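You operate a simulated robot arm through the tools that you are given. There is no shell and no other tool.

Carry out the task below with a simulated two-armed robot. There is one attempt and no reset: what you move stays moved.

Task
Move both pods into the tray and wipe the soap ring off the dryer.
Fine: pods first; use the yellow cloth and put it back. What is to be rubbed or washed off counts as gone when no trace of it is left.

The check looks at the end state, three seconds after you hand in, the way a careful person would. Anything else that was tipped, shoved, dropped, spilled or broken makes it a failure. Flat cloth is picked up by pressing the open fingertips on it (5 to 10 N) and closing them slowly along it; thin cloth reads only 2 to 8 mm in the jaws.

Robot
Two 7-joint arms with fingered hands on one trunk that stands fixed in place. Base frame: the origin is at the foot of the trunk, x ahead of it, y to its left, z up. Lengths are in mm, angles in rad, forces in N, time in s.
The left shoulder is at [30, 119, 1044], the right one opposite. With the tool pointing down near the work surface each hand reaches from about 380 to 780 mm from the base axis, measured 20 degrees to its own side. Payload 3.8 kg a hand.
The TCP of each hand is the grasp point between the finger pads, 25 mm short of the fingertips. In the tool frame z runs along the fingers and y along their closing line. Largest opening 88 mm; the body of the gripper starts 29 mm behind the TCP. The gripper is a hand of 4 fingers: y runs from the thumb to the fingers, the wrist lies at [-13, -106, -174] in the tool frame, and closing takes about 1.5 s.
Orientation is that of the tool frame in the base frame, as [roll, pitch, yaw] about the fixed x, y, z axes, in that order (R = Rz(yaw) Ry(pitch) Rx(roll)). With the fingers straight down and the wrist toward the robot, the tool's x, y and z point along [0, 1, 0], [1, 0, 0] and [0, 0, -1] of the base frame.

Tools
- The arms move only by the tool arm_command. It takes "left_series", "right_series" or both (then of equal length, played together; a hand with none holds still); each is a list of rows, each a list of 2 entries, a list of its own where there are three numbers: the shift along the tool's x, y, z in mm, then the turn, a rotation vector about the tool's x, y, z in rad. In form: [[[tx, ty, tz], [wx, wy, wz]], ...]. A call has 1 to 20 rows; each row is the pose to reach, as a shift and turn from the pose commanded when the call began, along the tool's axes at that moment. "left_fingers" and "right_fingers" are, for a hand that has rows, the gripper command, from -1 (fully open) to 1 (shut), values between in proportion, set as the call begins (left out, the last holds). Each row takes 0.2 s and may step no farther than 50 mm and 0.15 rad from the row before; otherwise, or with a gripper value out of range, the whole call is refused. A pose out of reach is approached as far as the arm can. The call stops where the force on the tool passes 40 N (or 10 N more than at its start, if that is more) or the arm is blocked; 0.2 s more then pass. The fingers move at their own pace (about 153 mm/s each) and stop on an object; they squeeze with about 27 N. The grip force told is the motor's: it shows also when the fingers shut on nothing. Time passes only in rows, and 0.2 s behind the last, so rows that repeat a pose let the fingers close. The reply holds the time, the measured pose of the TCP, the force on the tool along the base axes, the opening and the grip force, in the units named above and with some noise, with the torque about the TCP (base axes, N m) and any sound that the robot's microphone picked up.
- Cameras (640 x 400 px; columns grow to the right, rows downward): "scene" is now at [47.5, 50.7, 1579.3]; the picture's right is [0.57, -0.82, 0.00], its down [-0.66, -0.46, -0.59] and it looks along [0.49, 0.34, -0.81] (base axes); focal length 335 px, centre (320, 200). "left" rides on the left gripper at [-64, -83, -98] in its tool frame; the picture's right is [-0.62, -0.37, 0.69], its down [0.71, -0.63, 0.30] and it looks along [0.32, 0.68, 0.65] (tool axes); focal length 265 px, centre (320, 200). "right" rides on the right gripper at [64, -83, -98] in its tool frame; the picture's right is [-0.62, 0.37, -0.69], its down [-0.71, -0.63, 0.30] and it looks along [-0.32, 0.68, 0.65] (tool axes); focal length 265 px, centre (320, 200). There is no depth. A picture from a camera that has moved, and an enlarged one, comes with that camera's place and axes in the base frame and with its lens. The place of the scene camera against the robot may be out by one fixed shift of up to 12 mm in any direction.
- snapshot(camera): a new picture of that camera. The clock stands still meanwhile.
- slide_trunk(by): slides the trunk up (or, below 0, down) by that many mm; the arms and the scene camera ride with it, the base frame stays. It gives what a move gives, with no picture.
- finger_targets(index, middle, ring, thumb_bend, thumb_turn, hand): sets how far each is bent, from 0 (flat) to 1 (curled in); at 0.3 the hand is open as for a grip, at 0.7 the pads meet at the TCP. One left out holds its place. A second passes; each finger stops where it meets its share of the squeeze, and holds until it gets a number again. A gripper value or a shape takes the hand back. It gives what a move gives, with no picture; readings hold the bend of each and the force on the fingers (four entries, about 0 where the hand has none), thumb and palm. thumb_turn goes from beside the hand (0) to across from the fingers (1), as for a grip.
- hand_shape(shape, hand): the hand has 4 fingers and takes this shape, open, in about a second: jaw (thumb against the fingers, like two jaws); tri (thumb and two fingers); tip (a fingertip pinch); poke (one finger out to press); point (the index stretched); flat (the hand flat); cup (the hand cupped); fist (a fist). The gripper value then closes the fingers along that shape, each until it touches; the sizes above hold for jaw. It gives what a move gives, with no picture.
- head_to(pan, tilt): turns the head with the scene camera to pan (to the left, within 2.094 rad either way) and tilt (down, from -0.506 to 1.204), counted from straight ahead of the robot. It gives what a move gives.
- close_up(camera, box): a new picture of the part [left, top, right, bottom] of that camera's present view, enlarged. The clock stands still meanwhile.
- job_done(): hands the job in; it is judged then, once.

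Nothing tells you positions but the pictures and the camera data. Unless the task says otherwise, let go and move clear before handing in.

The tools are called by a JSON object that holds its "method" and its "body". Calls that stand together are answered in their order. arm_command: Moves the arms, as the interface text tells. Its arguments: {"type":"object","properties":{"left_series":{"type":"array","items":{"type":"array"}},"left_fingers":{"type":"number"},"right_series":{"type":"array","items":{"type":"array"}},"right_fingers":{"type":"number"}},"required":[]} The other tools are called the same way: slide_trunk (by) slides the trunk up or down; hand_shape (shape, hand) gives the hand a shape; finger_targets (index, middle, ring, thumb_bend, thumb_turn, hand) moves the fingers one by one; head_to (pan, tilt) turns the head that bears the scene camera; snapshot (camera) takes a picture; close_up (camera, box) takes an enlarged picture of a part of a camera's view; job_done () hands the job in.

At the start:

```text
clock: 0.0
left_eef_pos: [289.0, 396.4, 1124.9]
left_ee_rot: [-3.141, 0.002, 1.571]
left_wrist_force: [-0.6, 0.1, -1.0]
left_ft_torque: [0.02, 0.01, 0.01]
left_gripper_width: 87.6
left_finger_force: 0.1
left_shape: jaw
left_bend: [0.3, 0.3, 0.3, 0.3, 0.98]
left_finger forces: [0.0, 0.0, 0.0, 0.1, 0.0, 0.0]
right_eef_pos: [494.4, 57.7, 1175.4]
right_ee_rot: [3.141, 0.0, 1.57]
right_wrist_force: [-0.2, -1.0, 0.1]
right_ft_torque: [-0.02, 0.03, 0.02]
right_gripper_width: 87.6
right_finger_force: 0.1
right_shape: jaw
right_bend: [0.3, 0.3, 0.3, 0.3, 0.98]
right_finger forces: [0.1, 0.0, 0.0, 0.1, 0.1, 0.1]
trunk travel left (down, up): [-200.0, 390.0]
head pan, tilt: [0.609, 0.937]
```

scene: 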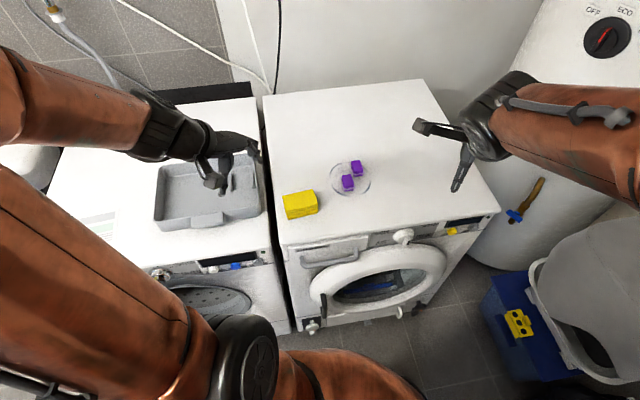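
right: 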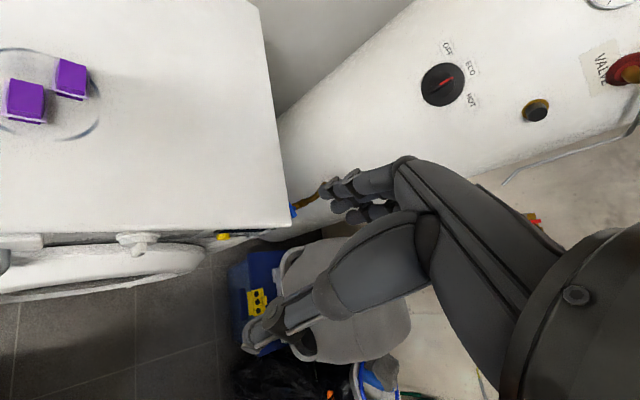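
left: 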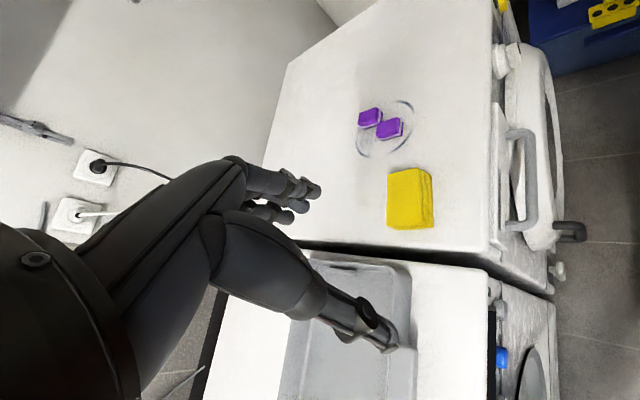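

I see two purple pods standing in a soap ring on the right-hand machine (the dryer), with a yellow folded cloth beside them and a grey tray on the left machine. I'll look closer before moving anything.

{"method": "close_up", "body": {"camera": "scene", "box": [260, 130, 420, 230]}}

{"method": "close_up", "body": {"camera": "left", "box": [320, 80, 480, 250]}}

{"method": "close_up", "body": {"camera": "scene", "box": [60, 80, 280, 280]}}

```text
4.00 times, centred on (340, 180) of scene
camera zoom: at [47.5, 50.7, 1579.3], right [0.57, -0.82, 0.0], down [-0.66, -0.46, -0.59], along [0.49, 0.34, -0.81], focal length 1341 px, centre (240, 280)
```

zoom: 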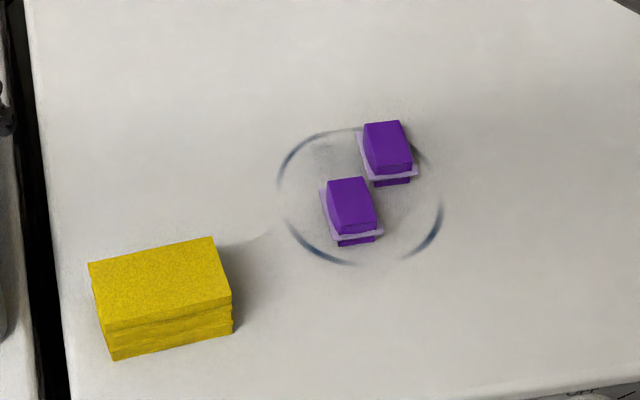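

```text
2.35 times, centred on (400, 165) of left
camera zoom: at [206.2, 330.3, 1223.1], right [-0.37, -0.62, -0.69], down [-0.63, 0.71, -0.3], along [0.68, 0.32, -0.65], focal length 624 px, centre (132, 282)
```

zoom: 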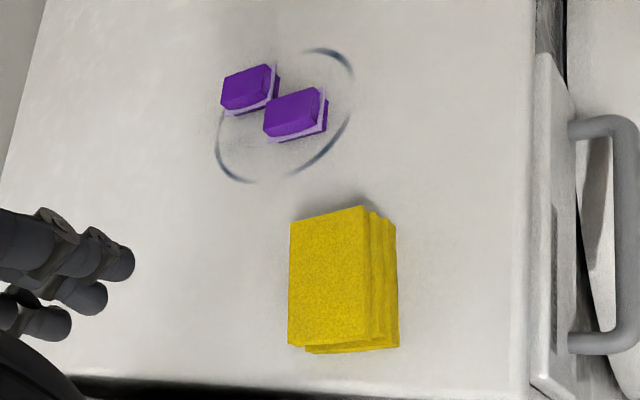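

```text
2.00 times, centred on (170, 180) of scene
camera zoom: at [47.5, 50.7, 1579.3], right [0.57, -0.82, 0.0], down [-0.66, -0.46, -0.59], along [0.49, 0.34, -0.81], focal length 671 px, centre (620, 240)
```

zoom: 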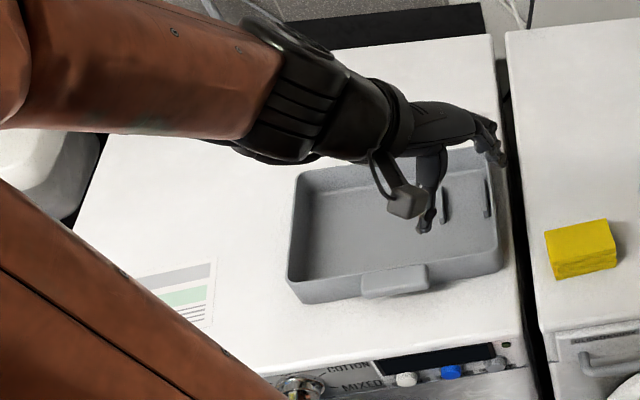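

Both pods and the cloth are within reach of the left hand, with the nearer pod at about (554, 314, 880). I'll bring the left hand nearer for a better view.

{"method": "arm_command", "body": {"left_series": [[[-11, 35, 20], [0, 0, 0]], [[-22, 70, 40], [0, 0, 0]], [[-33, 105, 62], [0, 0, 0]], [[-44, 140, 83], [0, 0, 0]], [[-55, 175, 104], [0, 0, 0]], [[-66, 211, 125], [0, 0, 0]]], "left_fingers": -1}}

{"method": "snapshot", "body": {"camera": "left"}}

{"method": "snapshot", "body": {"camera": "scene"}}

```text
clock: 1.4
left_eef_pos: [500.7, 330.5, 998.6]
left_ee_rot: [-3.14, -0.002, 1.571]
left_wrist_force: [-0.6, -0.8, 0.0]
left_ft_torque: [-0.01, 0.0, 0.0]
left_gripper_width: 87.7
left_finger_force: 0.0
left_shape: jaw
left_bend: [0.3, 0.3, 0.3, 0.3, 0.98]
left_finger forces: [0.0, 0.0, 0.0, 0.1, 0.0, 0.1]
right_eef_pos: [494.2, 55.5, 1174.9]
right_ee_rot: [-3.14, 0.001, 1.571]
right_wrist_force: [0.6, -0.1, -0.3]
right_ft_torque: [-0.02, 0.0, -0.02]
right_gripper_width: 87.3
right_finger_force: 0.1
right_shape: jaw
right_bend: [0.3, 0.3, 0.3, 0.3, 0.98]
right_finger forces: [0.0, 0.0, 0.0, 0.0, 0.0, 0.0]
trunk travel left (down, up): [-200.0, 390.0]
head pan, tilt: [0.609, 0.937]
```

```text
taken
camera left: at [418.2, 264.8, 1096.6], right [-0.37, -0.62, -0.69], down [-0.63, 0.71, -0.3], along [0.68, 0.33, -0.65], focal length 265 px, centre (320, 200)
```

left: 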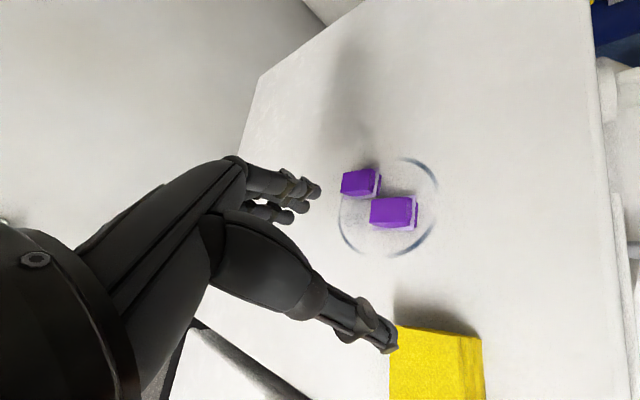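

```text
taken
camera scene: at [49.1, 50.1, 1579.2], right [0.57, -0.82, 0.0], down [-0.66, -0.46, -0.59], along [0.48, 0.34, -0.81], focal length 335 px, centre (320, 200)
```

scene: 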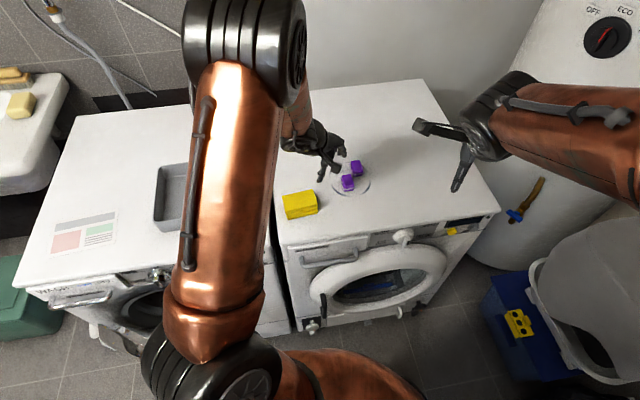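

The hand now hangs near the pods. Another pale yellow thing shows up far left, so I'll check that and take close-ups of the pods.

{"method": "close_up", "body": {"camera": "scene", "box": [0, 50, 96, 110]}}

{"method": "close_up", "body": {"camera": "left", "box": [320, 140, 448, 270]}}

{"method": "close_up", "body": {"camera": "left", "box": [370, 290, 500, 400]}}

{"method": "close_up", "body": {"camera": "scene", "box": [270, 130, 400, 230]}}

```text
6.67 times, centred on (48, 80) of scene
camera zoom: at [49.1, 50.1, 1579.2], right [0.57, -0.82, 0.0], down [-0.66, -0.46, -0.59], along [0.48, 0.34, -0.81], focal length 2236 px, centre (2133, 1000)
```

zoom: 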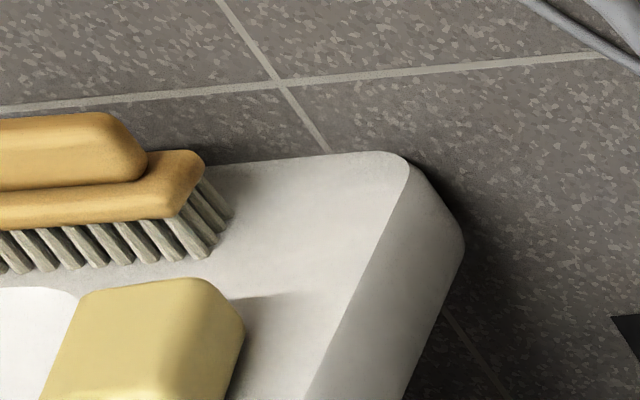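

```text
3.08 times, centred on (384, 205) of left
camera zoom: at [418.2, 264.8, 1096.6], right [-0.37, -0.62, -0.69], down [-0.63, 0.71, -0.3], along [0.68, 0.33, -0.65], focal length 817 px, centre (123, 185)
```

zoom: 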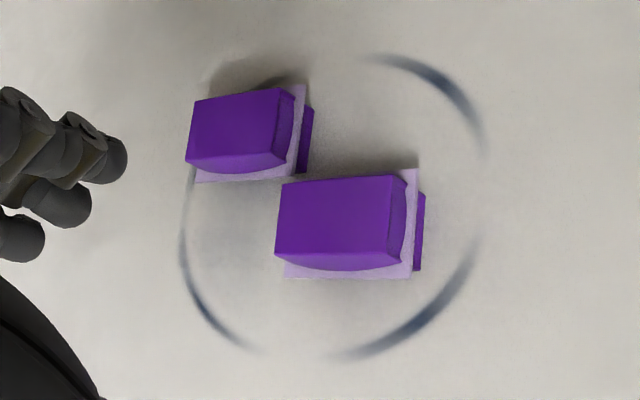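

```text
3.64 times, centred on (435, 345) of left
camera zoom: at [418.2, 264.8, 1096.6], right [-0.37, -0.62, -0.69], down [-0.63, 0.71, -0.3], along [0.68, 0.33, -0.65], focal length 965 px, centre (-98, -327)
```

zoom: 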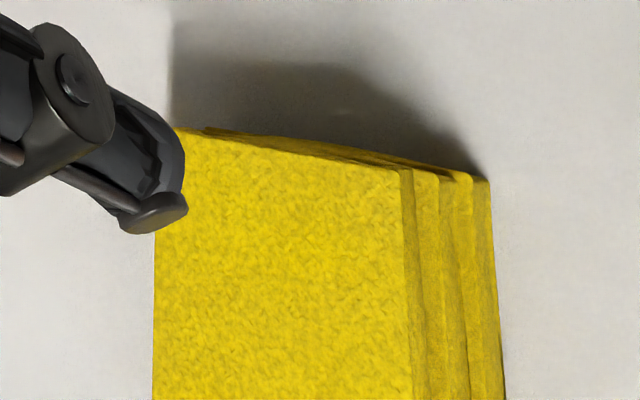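

```text
4.00 times, centred on (335, 180) of scene
camera zoom: at [49.1, 50.1, 1579.2], right [0.57, -0.82, 0.0], down [-0.66, -0.46, -0.59], along [0.48, 0.34, -0.81], focal length 1341 px, centre (260, 280)
```

zoom: 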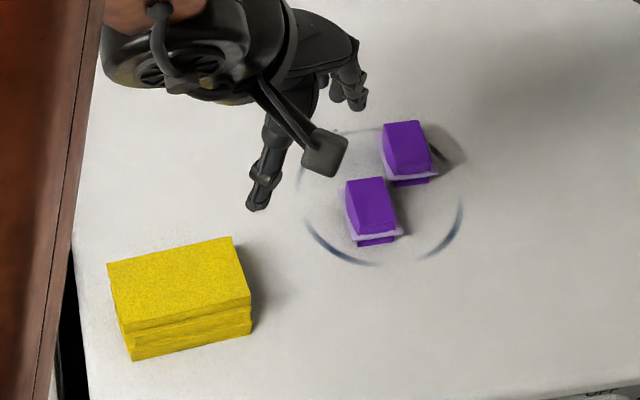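

The yellow thing to the far left is soap and a brush on a basin, so the folded yellow cloth on the dryer is the one to use. The pods are about 48x37 mm, turned about 45°, at roughly (571, 318) and (633, 325). I'll hover over the far pod, turned so that the fingers close across its short side.

{"method": "arm_command", "body": {"left_series": [[[-1, 27, 14], [0, 0, 0.147]], [[-2, 53, 28], [0, 0, 0.294]], [[-3, 80, 41], [0, 0, 0.441]], [[-4, 106, 55], [0, 0, 0.588]], [[-5.5, 132.6, 68.6], [0, 0, 0.735]]], "left_fingers": -1}}

{"method": "snapshot", "body": {"camera": "left"}}

{"method": "snapshot", "body": {"camera": "scene"}}

{"method": "snapshot", "body": {"camera": "right"}}

```text
clock: 2.6
left_eef_pos: [632.3, 323.6, 930.7]
left_ee_rot: [-3.139, 0.001, 0.836]
left_wrist_force: [-0.1, -0.8, 0.3]
left_ft_torque: [-0.03, 0.03, -0.01]
left_gripper_width: 87.7
left_finger_force: 0.1
left_shape: jaw
left_bend: [0.3, 0.3, 0.3, 0.3, 0.98]
left_finger forces: [0.0, 0.0, 0.0, 0.0, 0.1, 0.0]
right_eef_pos: [493.4, 56.5, 1175.1]
right_ee_rot: [-3.141, -0.001, 1.57]
right_wrist_force: [0.7, -0.1, -0.3]
right_ft_torque: [0.02, 0.02, -0.04]
right_gripper_width: 87.6
right_finger_force: 0.1
right_shape: jaw
right_bend: [0.3, 0.3, 0.3, 0.3, 0.98]
right_finger forces: [0.0, 0.0, 0.0, 0.1, 0.0, 0.0]
trunk travel left (down, up): [-200.0, 390.0]
head pan, tilt: [0.609, 0.937]
```

```text
taken
camera left: at [527.7, 330.4, 1028.0], right [-0.69, -0.21, -0.69], down [0.01, 0.95, -0.3], along [0.72, -0.22, -0.66], focal length 265 px, centre (320, 200)
```

left: 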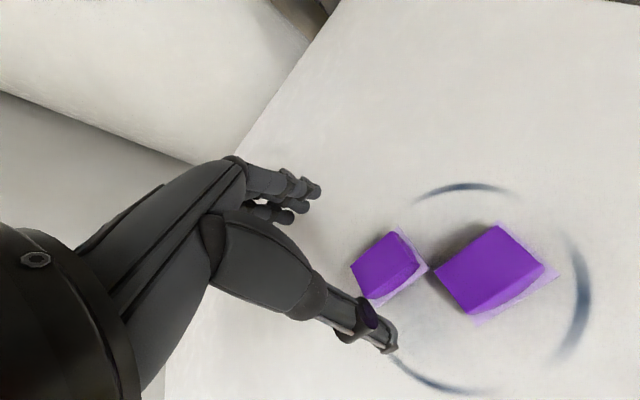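

```text
taken
camera scene: at [48.8, 51.3, 1579.2], right [0.57, -0.82, 0.0], down [-0.66, -0.46, -0.59], along [0.48, 0.34, -0.81], focal length 335 px, centre (320, 200)
```

scene: 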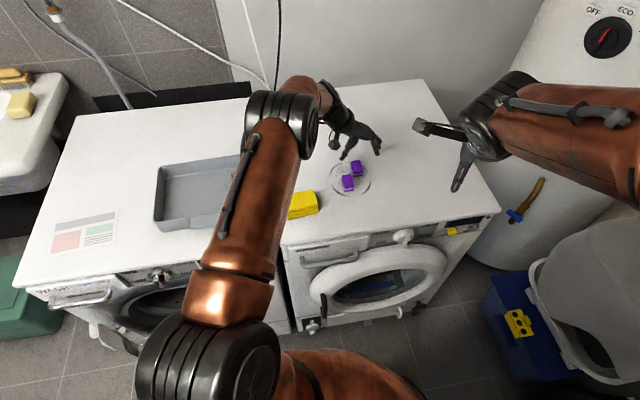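

```text
taken
camera right: at [411.3, 120.6, 1272.7], right [0.37, -0.62, 0.69], down [-0.63, -0.71, -0.3], along [0.68, -0.32, -0.65], focal length 265 px, centre (320, 200)
```

right: 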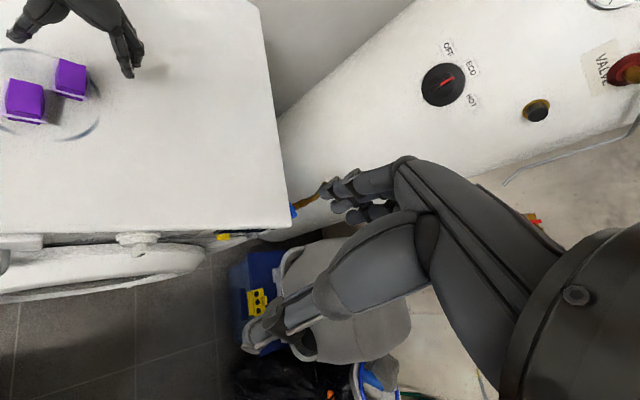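

The hand is above the far pod, whose top I put at about (627, 324, 870). I'll go down partway and look before closing in.

{"method": "arm_command", "body": {"left_series": [[[-1.6, -2.6, 20], [0, 0, 0]], [[-1.6, -2.6, 45], [0, 0, 0]]]}}

{"method": "snapshot", "body": {"camera": "left"}}

{"method": "close_up", "body": {"camera": "right", "box": [0, 0, 160, 140]}}

{"method": "close_up", "body": {"camera": "scene", "box": [300, 110, 420, 210]}}

```text
clock: 3.2
left_eef_pos: [628.2, 323.6, 887.5]
left_ee_rot: [3.141, -0.003, 0.834]
left_wrist_force: [-0.1, 0.0, -0.7]
left_ft_torque: [-0.01, 0.0, -0.04]
left_gripper_width: 87.8
left_finger_force: 0.2
left_shape: jaw
left_bend: [0.3, 0.3, 0.3, 0.3, 0.98]
left_finger forces: [0.0, 0.1, 0.0, 0.1, 0.0, 0.1]
right_eef_pos: [493.6, 56.4, 1173.5]
right_ee_rot: [3.141, 0.0, 1.57]
right_wrist_force: [-0.7, 0.1, 0.5]
right_ft_torque: [0.04, 0.03, -0.01]
right_gripper_width: 87.5
right_finger_force: 0.1
right_shape: jaw
right_bend: [0.3, 0.3, 0.3, 0.3, 0.98]
right_finger forces: [0.0, 0.0, 0.1, 0.0, 0.0, 0.1]
trunk travel left (down, up): [-200.0, 390.0]
head pan, tilt: [0.609, 0.937]
```

```text
taken
camera left: at [523.1, 330.3, 984.5], right [-0.69, -0.21, -0.69], down [0.01, 0.95, -0.3], along [0.72, -0.22, -0.65], focal length 265 px, centre (320, 200)
```

left: 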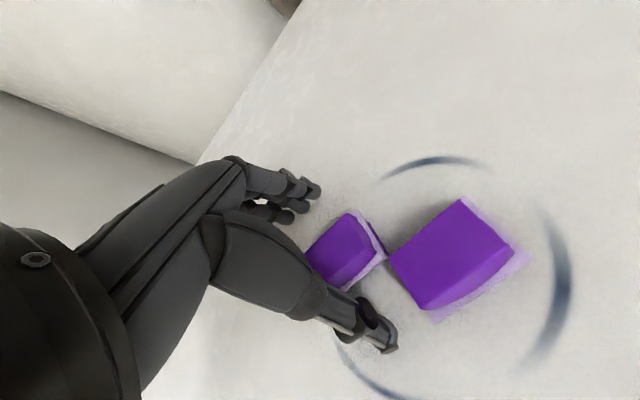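

```text
2.86 times, centred on (80, 70) of right
camera zoom: at [410.5, 120.2, 1273.0], right [0.37, -0.62, 0.69], down [-0.63, -0.71, -0.3], along [0.68, -0.32, -0.65], focal length 758 px, centre (1006, 571)
```

zoom: 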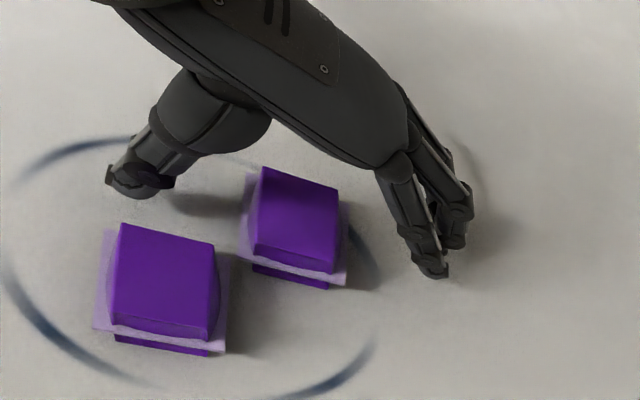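

```text
4.00 times, centred on (360, 160) of scene
camera zoom: at [47.9, 50.8, 1579.2], right [0.57, -0.82, 0.0], down [-0.66, -0.46, -0.59], along [0.49, 0.34, -0.81], focal length 1341 px, centre (160, 360)
```

zoom: 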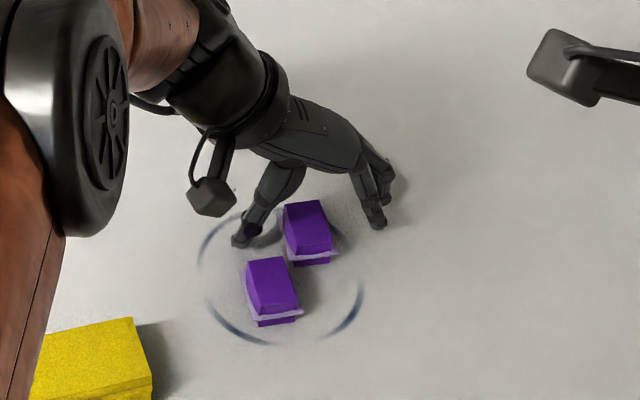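

The pod sits between thumb and fingers. I'll keep lowering in small steps and watch for the fingertips touching the dryer top.

{"method": "arm_command", "body": {"left_series": [[[0, 0, 4], [0, 0, 0]], [[0, 0, 8], [0, 0, 0]], [[0, 0, 11], [0, 0, 0]], [[0, 0, 14], [0, 0, 0]]]}}

{"method": "close_up", "body": {"camera": "right", "box": [0, 0, 160, 140]}}

```text
clock: 4.2
left_eef_pos: [630.7, 325.3, 875.1]
left_ee_rot: [3.141, -0.002, 0.835]
left_wrist_force: [-1.3, 0.2, 5.4]
left_ft_torque: [-0.17, -0.26, -0.02]
left_gripper_width: 87.4
left_finger_force: 0.1
left_shape: jaw
left_bend: [0.3, 0.3, 0.3, 0.3, 0.98]
left_finger forces: [0.0, 5.8, 0.0, 0.1, 0.1, 0.1]
right_eef_pos: [491.5, 57.2, 1175.2]
right_ee_rot: [3.14, 0.001, 1.571]
right_wrist_force: [-1.2, -0.7, 0.8]
right_ft_torque: [0.02, -0.02, -0.01]
right_gripper_width: 87.5
right_finger_force: 0.0
right_shape: jaw
right_bend: [0.3, 0.3, 0.3, 0.3, 0.98]
right_finger forces: [0.0, 0.0, 0.0, 0.0, 0.0, 0.0]
trunk travel left (down, up): [-200.0, 390.0]
head pan, tilt: [0.609, 0.937]
```

```text
2.86 times, centred on (80, 70) of right
camera zoom: at [409.4, 119.9, 1273.5], right [0.37, -0.62, 0.69], down [-0.63, -0.71, -0.3], along [0.68, -0.32, -0.65], focal length 758 px, centre (1006, 571)
```

zoom: 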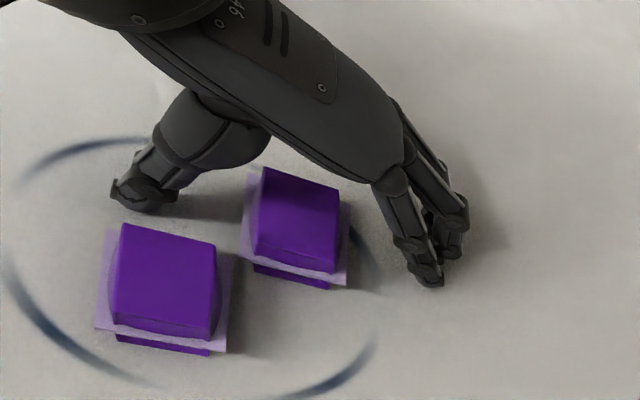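

The middle finger touched at TCP z ≈ 873, so the dryer top is near z 848. I'll lift 6 mm and close partway.

{"method": "arm_command", "body": {"left_series": [[[0, 0, -6], [0, 0, 0]], [[0, 0, -6], [0, 0, 0]], [[0, 0, -6], [0, 0, 0]], [[0, 0, -6], [0, 0, 0]]], "left_fingers": 0.0}}

{"method": "close_up", "body": {"camera": "right", "box": [0, 0, 160, 140]}}

{"method": "snapshot", "body": {"camera": "left"}}

```text
clock: 5.2
left_eef_pos: [629.4, 325.7, 878.9]
left_ee_rot: [-3.141, 0.0, 0.837]
left_wrist_force: [0.2, 0.0, 1.4]
left_ft_torque: [-0.07, -0.01, 0.04]
left_gripper_width: 20.6
left_finger_force: 27.0
left_shape: jaw
left_bend: [0.48, 0.43, 0.55, 0.74, 1.0]
left_finger forces: [23.0, 3.4, 2.5, 0.0, 27.7, 0.1]
right_eef_pos: [492.2, 56.7, 1175.8]
right_ee_rot: [3.141, 0.0, 1.572]
right_wrist_force: [-1.0, 0.2, 0.2]
right_ft_torque: [-0.01, -0.04, 0.02]
right_gripper_width: 87.5
right_finger_force: 0.1
right_shape: jaw
right_bend: [0.3, 0.3, 0.3, 0.3, 0.98]
right_finger forces: [0.0, 0.1, 0.0, 0.1, 0.1, 0.1]
trunk travel left (down, up): [-200.0, 390.0]
head pan, tilt: [0.609, 0.937]
```

```text
2.86 times, centred on (80, 70) of right
camera zoom: at [410.3, 119.9, 1273.1], right [0.37, -0.62, 0.69], down [-0.63, -0.71, -0.3], along [0.68, -0.32, -0.65], focal length 758 px, centre (1006, 571)
```

zoom: 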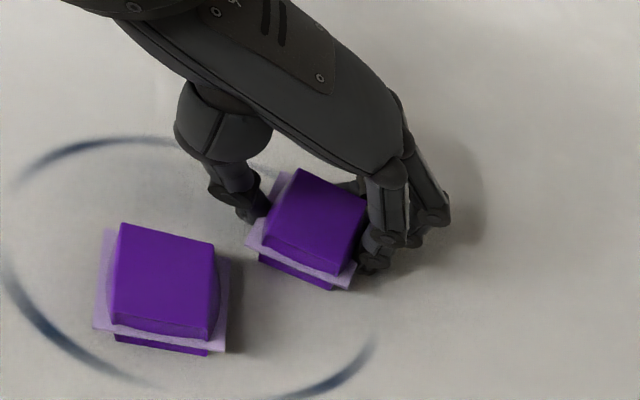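

```text
taken
camera left: at [524.8, 332.9, 976.0], right [-0.69, -0.21, -0.69], down [0.01, 0.95, -0.3], along [0.72, -0.22, -0.65], focal length 265 px, centre (320, 200)
```

left: 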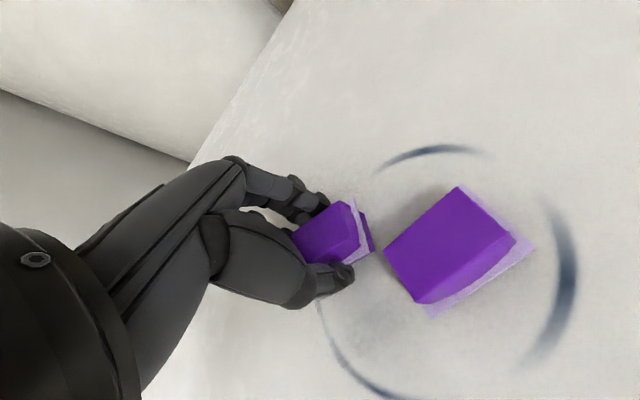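

The pod is gripped, slightly turned, and not crushed. I'll lift it straight up and check.

{"method": "arm_command", "body": {"left_series": [[[0, 0, -10], [0, 0, 0]], [[0, 0, -25], [0, 0, 0]], [[0, 0, -45], [0, 0, 0]], [[0, 0, -70], [0, 0, 0]], [[0, 0, -90], [0, 0, 0]]]}}

{"method": "close_up", "body": {"camera": "right", "box": [0, 0, 160, 140]}}

{"method": "snapshot", "body": {"camera": "left"}}

{"method": "snapshot", "body": {"camera": "scene"}}

```text
clock: 6.4
left_eef_pos: [631.7, 325.7, 969.0]
left_ee_rot: [-3.142, 0.001, 0.836]
left_wrist_force: [1.1, 0.2, 0.1]
left_ft_torque: [-0.01, 0.02, 0.0]
left_gripper_width: 20.1
left_finger_force: 27.1
left_shape: jaw
left_bend: [0.49, 0.43, 0.55, 0.74, 1.0]
left_finger forces: [22.6, 3.7, 2.7, 0.0, 27.8, 0.0]
right_eef_pos: [493.3, 57.5, 1174.5]
right_ee_rot: [-3.141, 0.0, 1.571]
right_wrist_force: [-0.4, 0.9, -0.6]
right_ft_torque: [0.03, 0.0, -0.01]
right_gripper_width: 87.5
right_finger_force: 0.0
right_shape: jaw
right_bend: [0.3, 0.3, 0.3, 0.3, 0.98]
right_finger forces: [0.1, 0.0, 0.0, 0.0, 0.0, 0.1]
trunk travel left (down, up): [-200.0, 390.0]
head pan, tilt: [0.609, 0.937]
```

```text
2.86 times, centred on (80, 70) of right
camera zoom: at [410.2, 120.1, 1273.2], right [0.37, -0.62, 0.69], down [-0.63, -0.71, -0.3], along [0.68, -0.32, -0.65], focal length 758 px, centre (1006, 571)
```

zoom: 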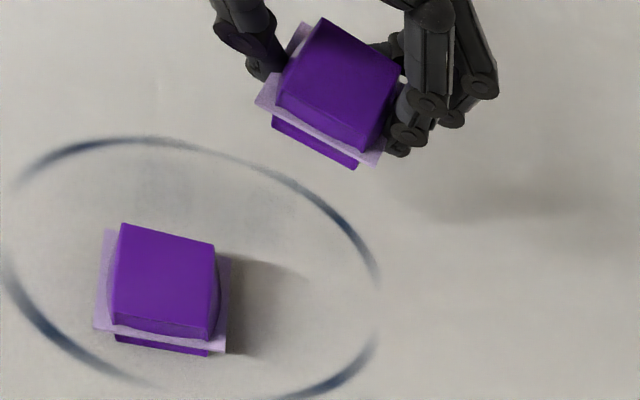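

```text
taken
camera left: at [525.9, 332.7, 1064.7], right [-0.69, -0.21, -0.69], down [0.01, 0.95, -0.3], along [0.72, -0.22, -0.65], focal length 265 px, centre (320, 200)
```

left: 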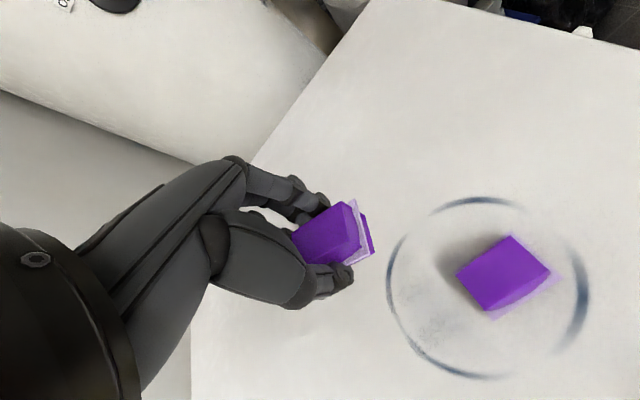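

```text
taken
camera scene: at [47.5, 50.7, 1579.3], right [0.57, -0.82, 0.0], down [-0.66, -0.46, -0.59], along [0.49, 0.34, -0.81], focal length 335 px, centre (320, 200)
```

scene: 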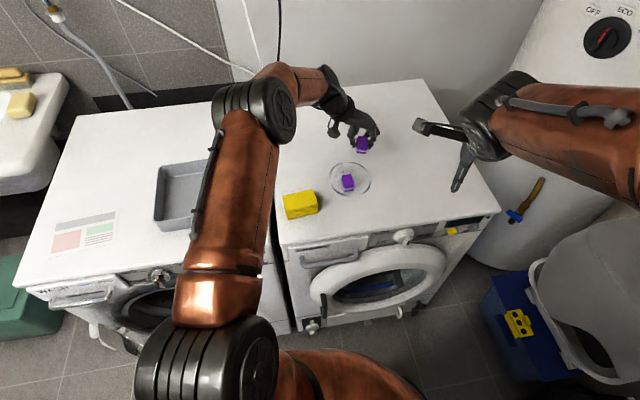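

The pod hangs securely in the left hand, and the far part of the ring is now free. I'll carry the pod over to the tray, which I put around (331, 608), turning the hand with the arm.

{"method": "arm_command", "body": {"left_series": [[[0.6, -34.3, -10], [0, 0, -0.125]], [[1.3, -68.6, -20], [0, 0, -0.25]], [[2, -103, -31], [0, 0, -0.375]], [[2.6, -137.3, -31], [0, 0, -0.5]], [[3.3, -171.6, -31], [0, 0, -0.625]], [[4, -206, -31], [0, 0, -0.75]], [[4.6, -240.2, -31], [0, 0, -0.875]], [[5.3, -274.5, -31], [0, 0, -1.0]], [[6, -308.8, -31], [0, 0, -1.125]], [[6.6, -343.2, -31], [0, 0, -1.25]], [[7.3, -377.5, -31], [0, 0, -1.375]], [[7.9, -411.8, -31], [0, 0, -1.5]]]}}

{"method": "snapshot", "body": {"camera": "left"}}

{"method": "snapshot", "body": {"camera": "scene"}}

```text
clock: 9.0
left_eef_pos: [329.4, 607.2, 1001.4]
left_ee_rot: [-3.141, -0.001, 2.339]
left_wrist_force: [0.0, 0.9, -0.8]
left_ft_torque: [0.0, -0.03, -0.02]
left_gripper_width: 20.1
left_finger_force: 27.5
left_shape: jaw
left_bend: [0.49, 0.43, 0.55, 0.74, 1.0]
left_finger forces: [22.5, 3.9, 2.8, 0.0, 27.9, 0.0]
right_eef_pos: [492.7, 57.7, 1174.8]
right_ee_rot: [-3.14, 0.001, 1.571]
right_wrist_force: [0.3, 0.5, -0.4]
right_ft_torque: [-0.01, 0.01, 0.01]
right_gripper_width: 87.5
right_finger_force: 0.1
right_shape: jaw
right_bend: [0.3, 0.3, 0.3, 0.3, 0.98]
right_finger forces: [0.0, 0.0, 0.0, 0.1, 0.1, 0.0]
trunk travel left (down, up): [-200.0, 390.0]
head pan, tilt: [0.609, 0.937]
```

```text
taken
camera left: at [314.2, 502.3, 1098.7], right [0.17, -0.7, -0.69], down [-0.95, 0.08, -0.3], along [0.27, 0.71, -0.65], focal length 265 px, centre (320, 200)
```

left: 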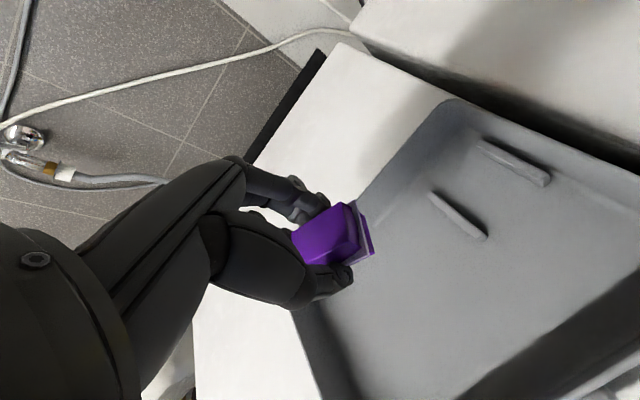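

```text
taken
camera scene: at [47.3, 51.0, 1579.3], right [0.57, -0.82, 0.0], down [-0.66, -0.46, -0.59], along [0.49, 0.34, -0.81], focal length 335 px, centre (320, 200)
```

scene: 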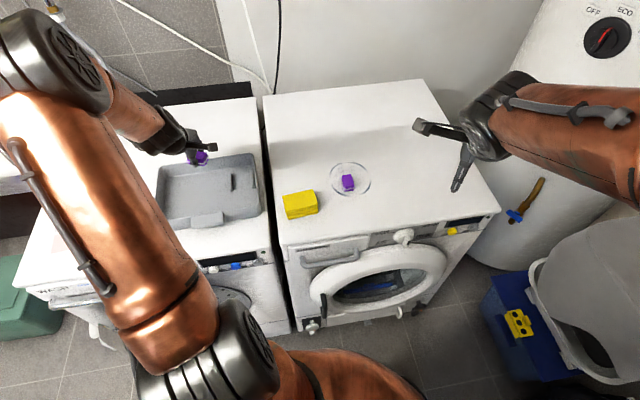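

The pod is above the tray region; I'll zoom in to fix where the tray walls are relative to the hand.

{"method": "close_up", "body": {"camera": "scene", "box": [130, 120, 290, 240]}}

{"method": "close_up", "body": {"camera": "left", "box": [180, 80, 640, 400]}}

```text
3.33 times, centred on (210, 180) of scene
camera zoom: at [47.3, 51.0, 1579.3], right [0.57, -0.82, 0.0], down [-0.66, -0.46, -0.59], along [0.49, 0.34, -0.81], focal length 1118 px, centre (687, 267)
```

zoom: 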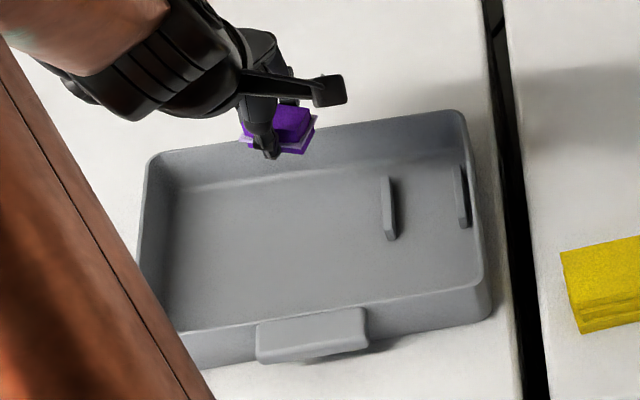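

```text
1.25 times, centred on (410, 240) of left
camera zoom: at [314.2, 502.3, 1098.7], right [0.17, -0.7, -0.69], down [-0.95, 0.08, -0.3], along [0.27, 0.71, -0.65], focal length 332 px, centre (208, 150)
```

zoom: 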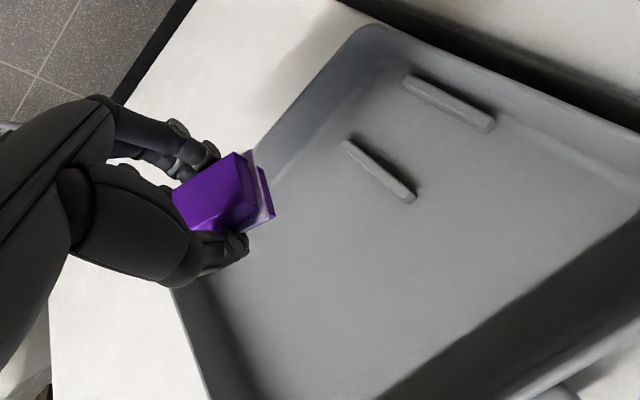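

The tray floor spans about 254x182 mm, centred near (333, 600) with a rim around z 893. I'll move left of centre, away from the ribs, and lower partway.

{"method": "arm_command", "body": {"left_series": [[[26, -2.7, 0], [0, 0, 0]], [[52.4, -5.5, 0], [0, 0, 0]], [[52.4, -5.5, 35], [0, 0, 0]], [[52.4, -5.5, 72], [0, 0, 0]]]}}

{"method": "close_up", "body": {"camera": "scene", "box": [130, 120, 290, 240]}}

{"method": "snapshot", "body": {"camera": "left"}}

```text
clock: 10.0
left_eef_pos: [288.7, 642.7, 926.2]
left_ee_rot: [-3.141, -0.001, 2.335]
left_wrist_force: [0.1, 0.3, 0.4]
left_ft_torque: [-0.04, 0.03, 0.02]
left_gripper_width: 20.1
left_finger_force: 27.2
left_shape: jaw
left_bend: [0.49, 0.43, 0.55, 0.74, 1.0]
left_finger forces: [22.5, 3.9, 3.0, 0.1, 27.8, 0.0]
right_eef_pos: [491.9, 57.7, 1175.6]
right_ee_rot: [-3.141, 0.0, 1.57]
right_wrist_force: [0.0, -0.5, -1.1]
right_ft_torque: [0.02, 0.01, 0.01]
right_gripper_width: 87.7
right_finger_force: 0.0
right_shape: jaw
right_bend: [0.3, 0.3, 0.3, 0.3, 0.98]
right_finger forces: [0.0, 0.1, 0.1, 0.0, 0.0, 0.0]
trunk travel left (down, up): [-200.0, 390.0]
head pan, tilt: [0.609, 0.937]
```

```text
3.33 times, centred on (210, 180) of scene
camera zoom: at [47.6, 51.8, 1579.2], right [0.57, -0.82, 0.0], down [-0.66, -0.46, -0.59], along [0.49, 0.34, -0.81], focal length 1118 px, centre (687, 267)
```

zoom: 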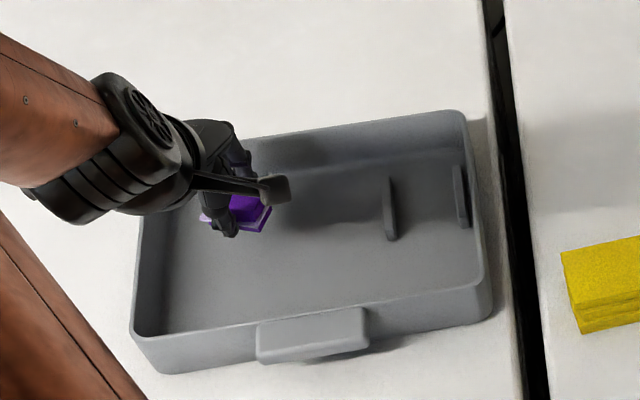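

```text
taken
camera left: at [274.0, 537.8, 1022.9], right [0.16, -0.7, -0.69], down [-0.95, 0.08, -0.3], along [0.27, 0.71, -0.65], focal length 265 px, centre (320, 200)
```

left: 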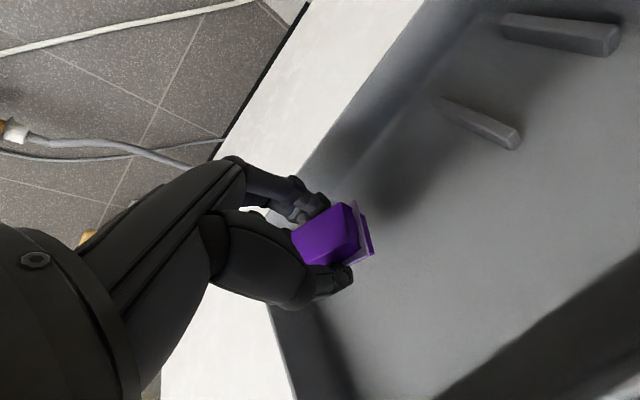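

The pod hangs inside the tray's outline with clearance on all sides. I'll lower it gently to the tray floor.

{"method": "arm_command", "body": {"left_series": [[[0, 0, 12], [0, 0, 0]], [[0, 0, 22], [0, 0, 0]], [[0, 0, 29], [0, 0, 0]], [[0, 0, 33], [0, 0, 0]], [[0, 0, 36], [0, 0, 0]], [[0, 0, 39], [0, 0, 0]]]}}

{"method": "close_up", "body": {"camera": "scene", "box": [130, 120, 290, 240]}}

{"method": "snapshot", "body": {"camera": "left"}}

```text
clock: 11.4
left_eef_pos: [291.1, 639.9, 889.0]
left_ee_rot: [3.141, 0.0, 2.337]
left_wrist_force: [-0.8, -0.9, -0.2]
left_ft_torque: [0.0, 0.0, 0.01]
left_gripper_width: 19.8
left_finger_force: 26.9
left_shape: jaw
left_bend: [0.49, 0.43, 0.55, 0.74, 1.0]
left_finger forces: [22.5, 4.0, 3.0, 0.0, 27.7, 0.1]
right_eef_pos: [493.4, 57.9, 1176.3]
right_ee_rot: [-3.14, -0.001, 1.571]
right_wrist_force: [-0.2, -0.1, 0.1]
right_ft_torque: [0.0, -0.01, -0.05]
right_gripper_width: 87.6
right_finger_force: 0.0
right_shape: jaw
right_bend: [0.3, 0.3, 0.3, 0.3, 0.98]
right_finger forces: [0.0, 0.0, 0.0, 0.0, 0.0, 0.0]
trunk travel left (down, up): [-200.0, 390.0]
head pan, tilt: [0.609, 0.937]
```

```text
3.33 times, centred on (210, 180) of scene
camera zoom: at [47.6, 50.9, 1579.2], right [0.57, -0.82, 0.0], down [-0.66, -0.46, -0.59], along [0.49, 0.34, -0.81], focal length 1118 px, centre (687, 267)
```

zoom: 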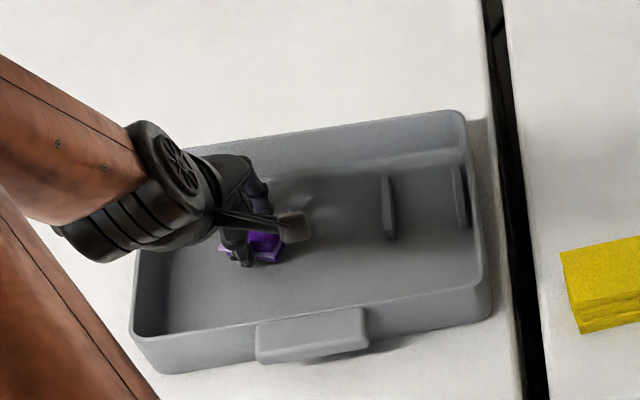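

```text
taken
camera left: at [274.4, 534.9, 986.0], right [0.16, -0.7, -0.69], down [-0.95, 0.08, -0.3], along [0.27, 0.71, -0.65], focal length 265 px, centre (320, 200)
```

left: 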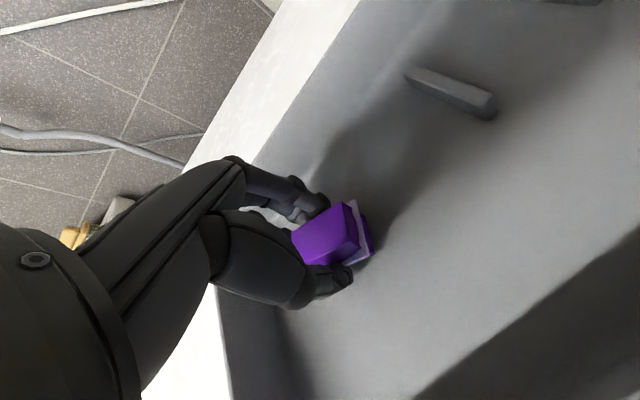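

There is no contact yet. I'll continue down in small steps.

{"method": "arm_command", "body": {"left_series": [[[0, 0, 2.5], [0, 0, 0]], [[0, 0, 5], [0, 0, 0]], [[0, 0, 7], [0, 0, 0]], [[0, 0, 9], [0, 0, 0]]]}}

```text
clock: 12.4
left_eef_pos: [289.7, 641.7, 883.1]
left_ee_rot: [3.134, -0.001, 2.338]
left_wrist_force: [-1.2, -0.8, 13.3]
left_ft_torque: [0.13, -0.26, -0.01]
left_gripper_width: 20.1
left_finger_force: 27.0
left_shape: jaw
left_bend: [0.49, 0.43, 0.55, 0.74, 1.0]
left_finger forces: [24.8, 3.9, 3.5, 0.1, 29.0, 0.0]
right_eef_pos: [492.0, 55.3, 1175.7]
right_ee_rot: [3.141, -0.001, 1.572]
right_wrist_force: [0.1, 0.5, -0.7]
right_ft_torque: [0.0, 0.04, 0.01]
right_gripper_width: 87.6
right_finger_force: 0.0
right_shape: jaw
right_bend: [0.3, 0.3, 0.3, 0.3, 0.98]
right_finger forces: [0.1, 0.0, 0.1, 0.1, 0.1, 0.0]
trunk travel left (down, up): [-200.0, 390.0]
head pan, tilt: [0.609, 0.937]
```

The pod rests on the tray floor, with 13 N on the tool. I'll ease off 2 mm and open the hand.

{"method": "arm_command", "body": {"left_series": [[[0, 0, -2], [0, 0, 0]], [[0, 0, -2], [0, 0, 0]]]}}

{"method": "arm_command", "body": {"left_series": [[[0, 0, 0], [0, 0, 0]], [[0, 0, 0], [0, 0, 0]], [[0, 0, 0], [0, 0, 0]], [[0, 0, 0], [0, 0, 0]], [[0, 0, 0], [0, 0, 0]]], "left_fingers": -1}}

{"method": "snapshot", "body": {"camera": "left"}}

```text
clock: 13.0
left_eef_pos: [290.2, 641.6, 883.4]
left_ee_rot: [3.141, 0.001, 2.335]
left_wrist_force: [1.6, 1.5, 11.6]
left_ft_torque: [0.13, -0.22, 0.02]
left_gripper_width: 20.3
left_finger_force: 27.2
left_shape: jaw
left_bend: [0.49, 0.43, 0.55, 0.74, 1.0]
left_finger forces: [23.9, 4.3, 3.8, 0.0, 28.0, 0.0]
right_eef_pos: [493.2, 55.8, 1175.2]
right_ee_rot: [3.139, -0.002, 1.57]
right_wrist_force: [0.3, -0.7, 0.0]
right_ft_torque: [0.0, 0.02, -0.03]
right_gripper_width: 87.9
right_finger_force: 0.0
right_shape: jaw
right_bend: [0.3, 0.3, 0.3, 0.3, 0.98]
right_finger forces: [0.0, 0.0, 0.1, 0.0, 0.0, 0.0]
trunk travel left (down, up): [-200.0, 390.0]
head pan, tilt: [0.609, 0.937]
```

```text
clock: 14.2
left_eef_pos: [289.6, 640.9, 880.7]
left_ee_rot: [-3.141, 0.002, 2.339]
left_wrist_force: [0.6, -0.1, 0.0]
left_ft_torque: [-0.01, 0.0, 0.01]
left_gripper_width: 88.0
left_finger_force: 0.1
left_shape: jaw
left_bend: [0.3, 0.3, 0.3, 0.3, 0.98]
left_finger forces: [0.0, 0.0, 0.1, 0.0, 0.0, 0.0]
right_eef_pos: [492.6, 57.3, 1176.1]
right_ee_rot: [-3.141, 0.0, 1.57]
right_wrist_force: [0.8, -0.4, -0.2]
right_ft_torque: [0.0, 0.03, 0.0]
right_gripper_width: 87.4
right_finger_force: 0.1
right_shape: jaw
right_bend: [0.3, 0.3, 0.3, 0.3, 0.98]
right_finger forces: [0.1, 0.0, 0.1, 0.0, 0.0, 0.0]
trunk travel left (down, up): [-200.0, 390.0]
head pan, tilt: [0.609, 0.937]
```

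```text
taken
camera left: at [274.1, 535.9, 978.6], right [0.16, -0.7, -0.69], down [-0.95, 0.08, -0.3], along [0.27, 0.71, -0.65], focal length 265 px, centre (320, 200)
```

left: 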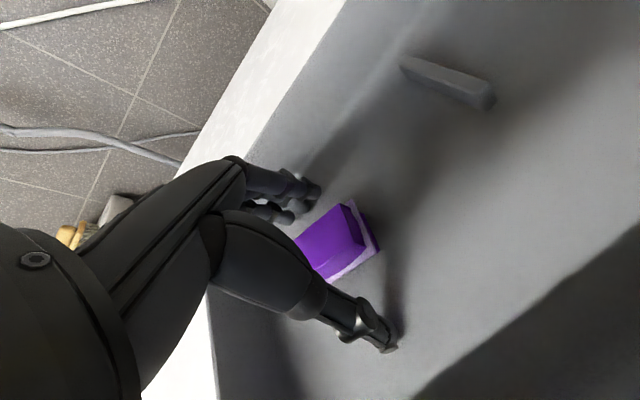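

Pod one is standing free in the tray. I'll rise and travel back to hover over the second pod at about (568, 317).

{"method": "arm_command", "body": {"left_series": [[[0, 0, -40], [0, 0, 0]], [[0, 0, -80], [0, 0, 0]], [[0, 0, -120], [0, 0, 0]], [[-35.5, -2, -120], [0, 0, 0.125]], [[-71, -4, -120], [0, 0, 0.25]], [[-106.6, -6.2, -120], [0, 0, 0.375]], [[-142, -8.3, -120], [0, 0, 0.5]], [[-177.6, -10.4, -120], [0, 0, 0.625]], [[-213, -12.5, -120], [0, 0, 0.75]], [[-248.7, -14.6, -120], [0, 0, 0.875]], [[-284, -16.7, -120], [0, 0, 1.0]], [[-320, -18.7, -120], [0, 0, 1.125]], [[-355, -20.8, -110], [0, 0, 1.25]], [[-391, -23, -80], [0, 0, 1.375]], [[-426.4, -25, -49], [0, 0, 1.5]]]}}

{"method": "snapshot", "body": {"camera": "left"}}

{"method": "close_up", "body": {"camera": "right", "box": [0, 0, 160, 140]}}

{"method": "snapshot", "body": {"camera": "scene"}}

```text
clock: 17.4
left_eef_pos: [568.6, 317.0, 929.9]
left_ee_rot: [-3.141, 0.0, 0.834]
left_wrist_force: [0.0, -0.1, 0.0]
left_ft_torque: [-0.02, 0.0, -0.03]
left_gripper_width: 87.6
left_finger_force: 0.0
left_shape: jaw
left_bend: [0.3, 0.3, 0.3, 0.3, 0.98]
left_finger forces: [0.0, 0.0, 0.0, 0.0, 0.1, 0.1]
right_eef_pos: [493.8, 56.5, 1174.4]
right_ee_rot: [-3.14, -0.001, 1.571]
right_wrist_force: [-0.8, 0.2, 0.8]
right_ft_torque: [0.0, 0.03, -0.01]
right_gripper_width: 87.7
right_finger_force: 0.0
right_shape: jaw
right_bend: [0.3, 0.3, 0.3, 0.3, 0.98]
right_finger forces: [0.0, 0.0, 0.1, 0.0, 0.0, 0.0]
trunk travel left (down, up): [-200.0, 390.0]
head pan, tilt: [0.609, 0.937]
```

```text
taken
camera left: at [464.1, 324.4, 1028.3], right [-0.69, -0.21, -0.69], down [0.01, 0.95, -0.3], along [0.72, -0.22, -0.65], focal length 265 px, centre (320, 200)
```

left: 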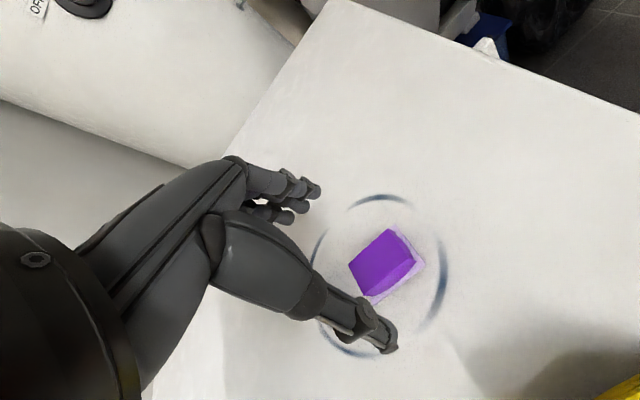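

```text
2.86 times, centred on (80, 70) of right
camera zoom: at [411.4, 119.9, 1272.7], right [0.37, -0.62, 0.69], down [-0.63, -0.71, -0.3], along [0.68, -0.32, -0.65], focal length 758 px, centre (1006, 571)
```

zoom: 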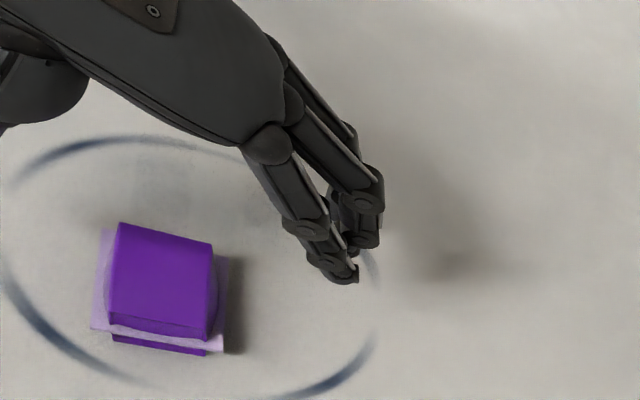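

```text
taken
camera scene: at [49.0, 50.4, 1579.2], right [0.57, -0.82, 0.0], down [-0.66, -0.46, -0.59], along [0.48, 0.34, -0.81], focal length 335 px, centre (320, 200)
```

scene: 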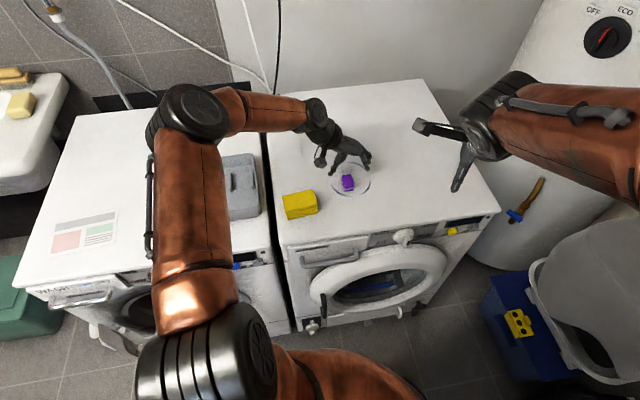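

The second pod lies under the open hand. I'll lower around it, shifting slightly towards the thumb side so that the gaps are even.

{"method": "arm_command", "body": {"left_series": [[[-1.5, -7, 15], [0, 0, 0]], [[-1.5, -7, 35], [0, 0, 0]], [[-1.5, -7, 45], [0, 0, 0]], [[-1.5, -7, 52], [0, 0, 0]]]}}

{"method": "close_up", "body": {"camera": "right", "box": [0, 0, 160, 140]}}

{"method": "snapshot", "body": {"camera": "left"}}

```text
clock: 18.4
left_eef_pos: [562.1, 319.0, 877.9]
left_ee_rot: [-3.141, 0.0, 0.838]
left_wrist_force: [0.3, -0.5, 0.3]
left_ft_torque: [0.0, -0.02, 0.0]
left_gripper_width: 87.5
left_finger_force: 0.0
left_shape: jaw
left_bend: [0.3, 0.3, 0.3, 0.3, 0.98]
left_finger forces: [0.1, 0.0, 0.0, 0.1, 0.0, 0.0]
right_eef_pos: [493.7, 56.9, 1174.8]
right_ee_rot: [-3.14, 0.002, 1.57]
right_wrist_force: [-0.2, -1.1, -0.7]
right_ft_torque: [0.0, -0.03, 0.02]
right_gripper_width: 87.5
right_finger_force: 0.1
right_shape: jaw
right_bend: [0.3, 0.3, 0.3, 0.3, 0.98]
right_finger forces: [0.0, 0.0, 0.0, 0.1, 0.0, 0.0]
trunk travel left (down, up): [-200.0, 390.0]
head pan, tilt: [0.609, 0.937]
```

```text
2.86 times, centred on (80, 70) of right
camera zoom: at [410.4, 120.1, 1273.1], right [0.37, -0.62, 0.69], down [-0.63, -0.71, -0.3], along [0.68, -0.32, -0.65], focal length 758 px, centre (1006, 571)
```

zoom: 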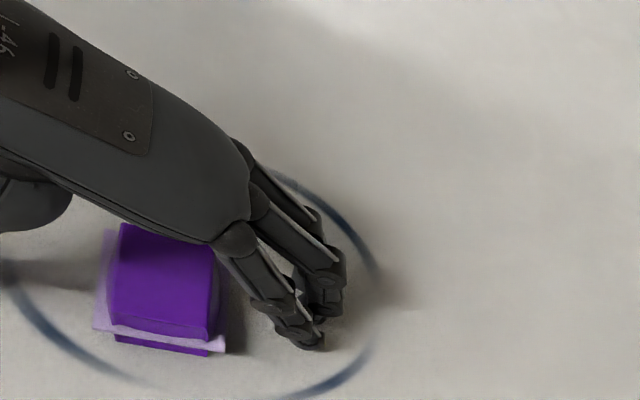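

```text
taken
camera left: at [456.4, 326.6, 975.7], right [-0.69, -0.21, -0.69], down [0.01, 0.95, -0.3], along [0.72, -0.22, -0.65], focal length 265 px, centre (320, 200)
```

left: 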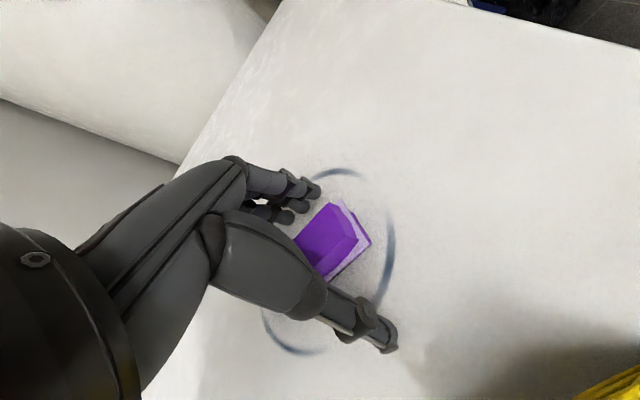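

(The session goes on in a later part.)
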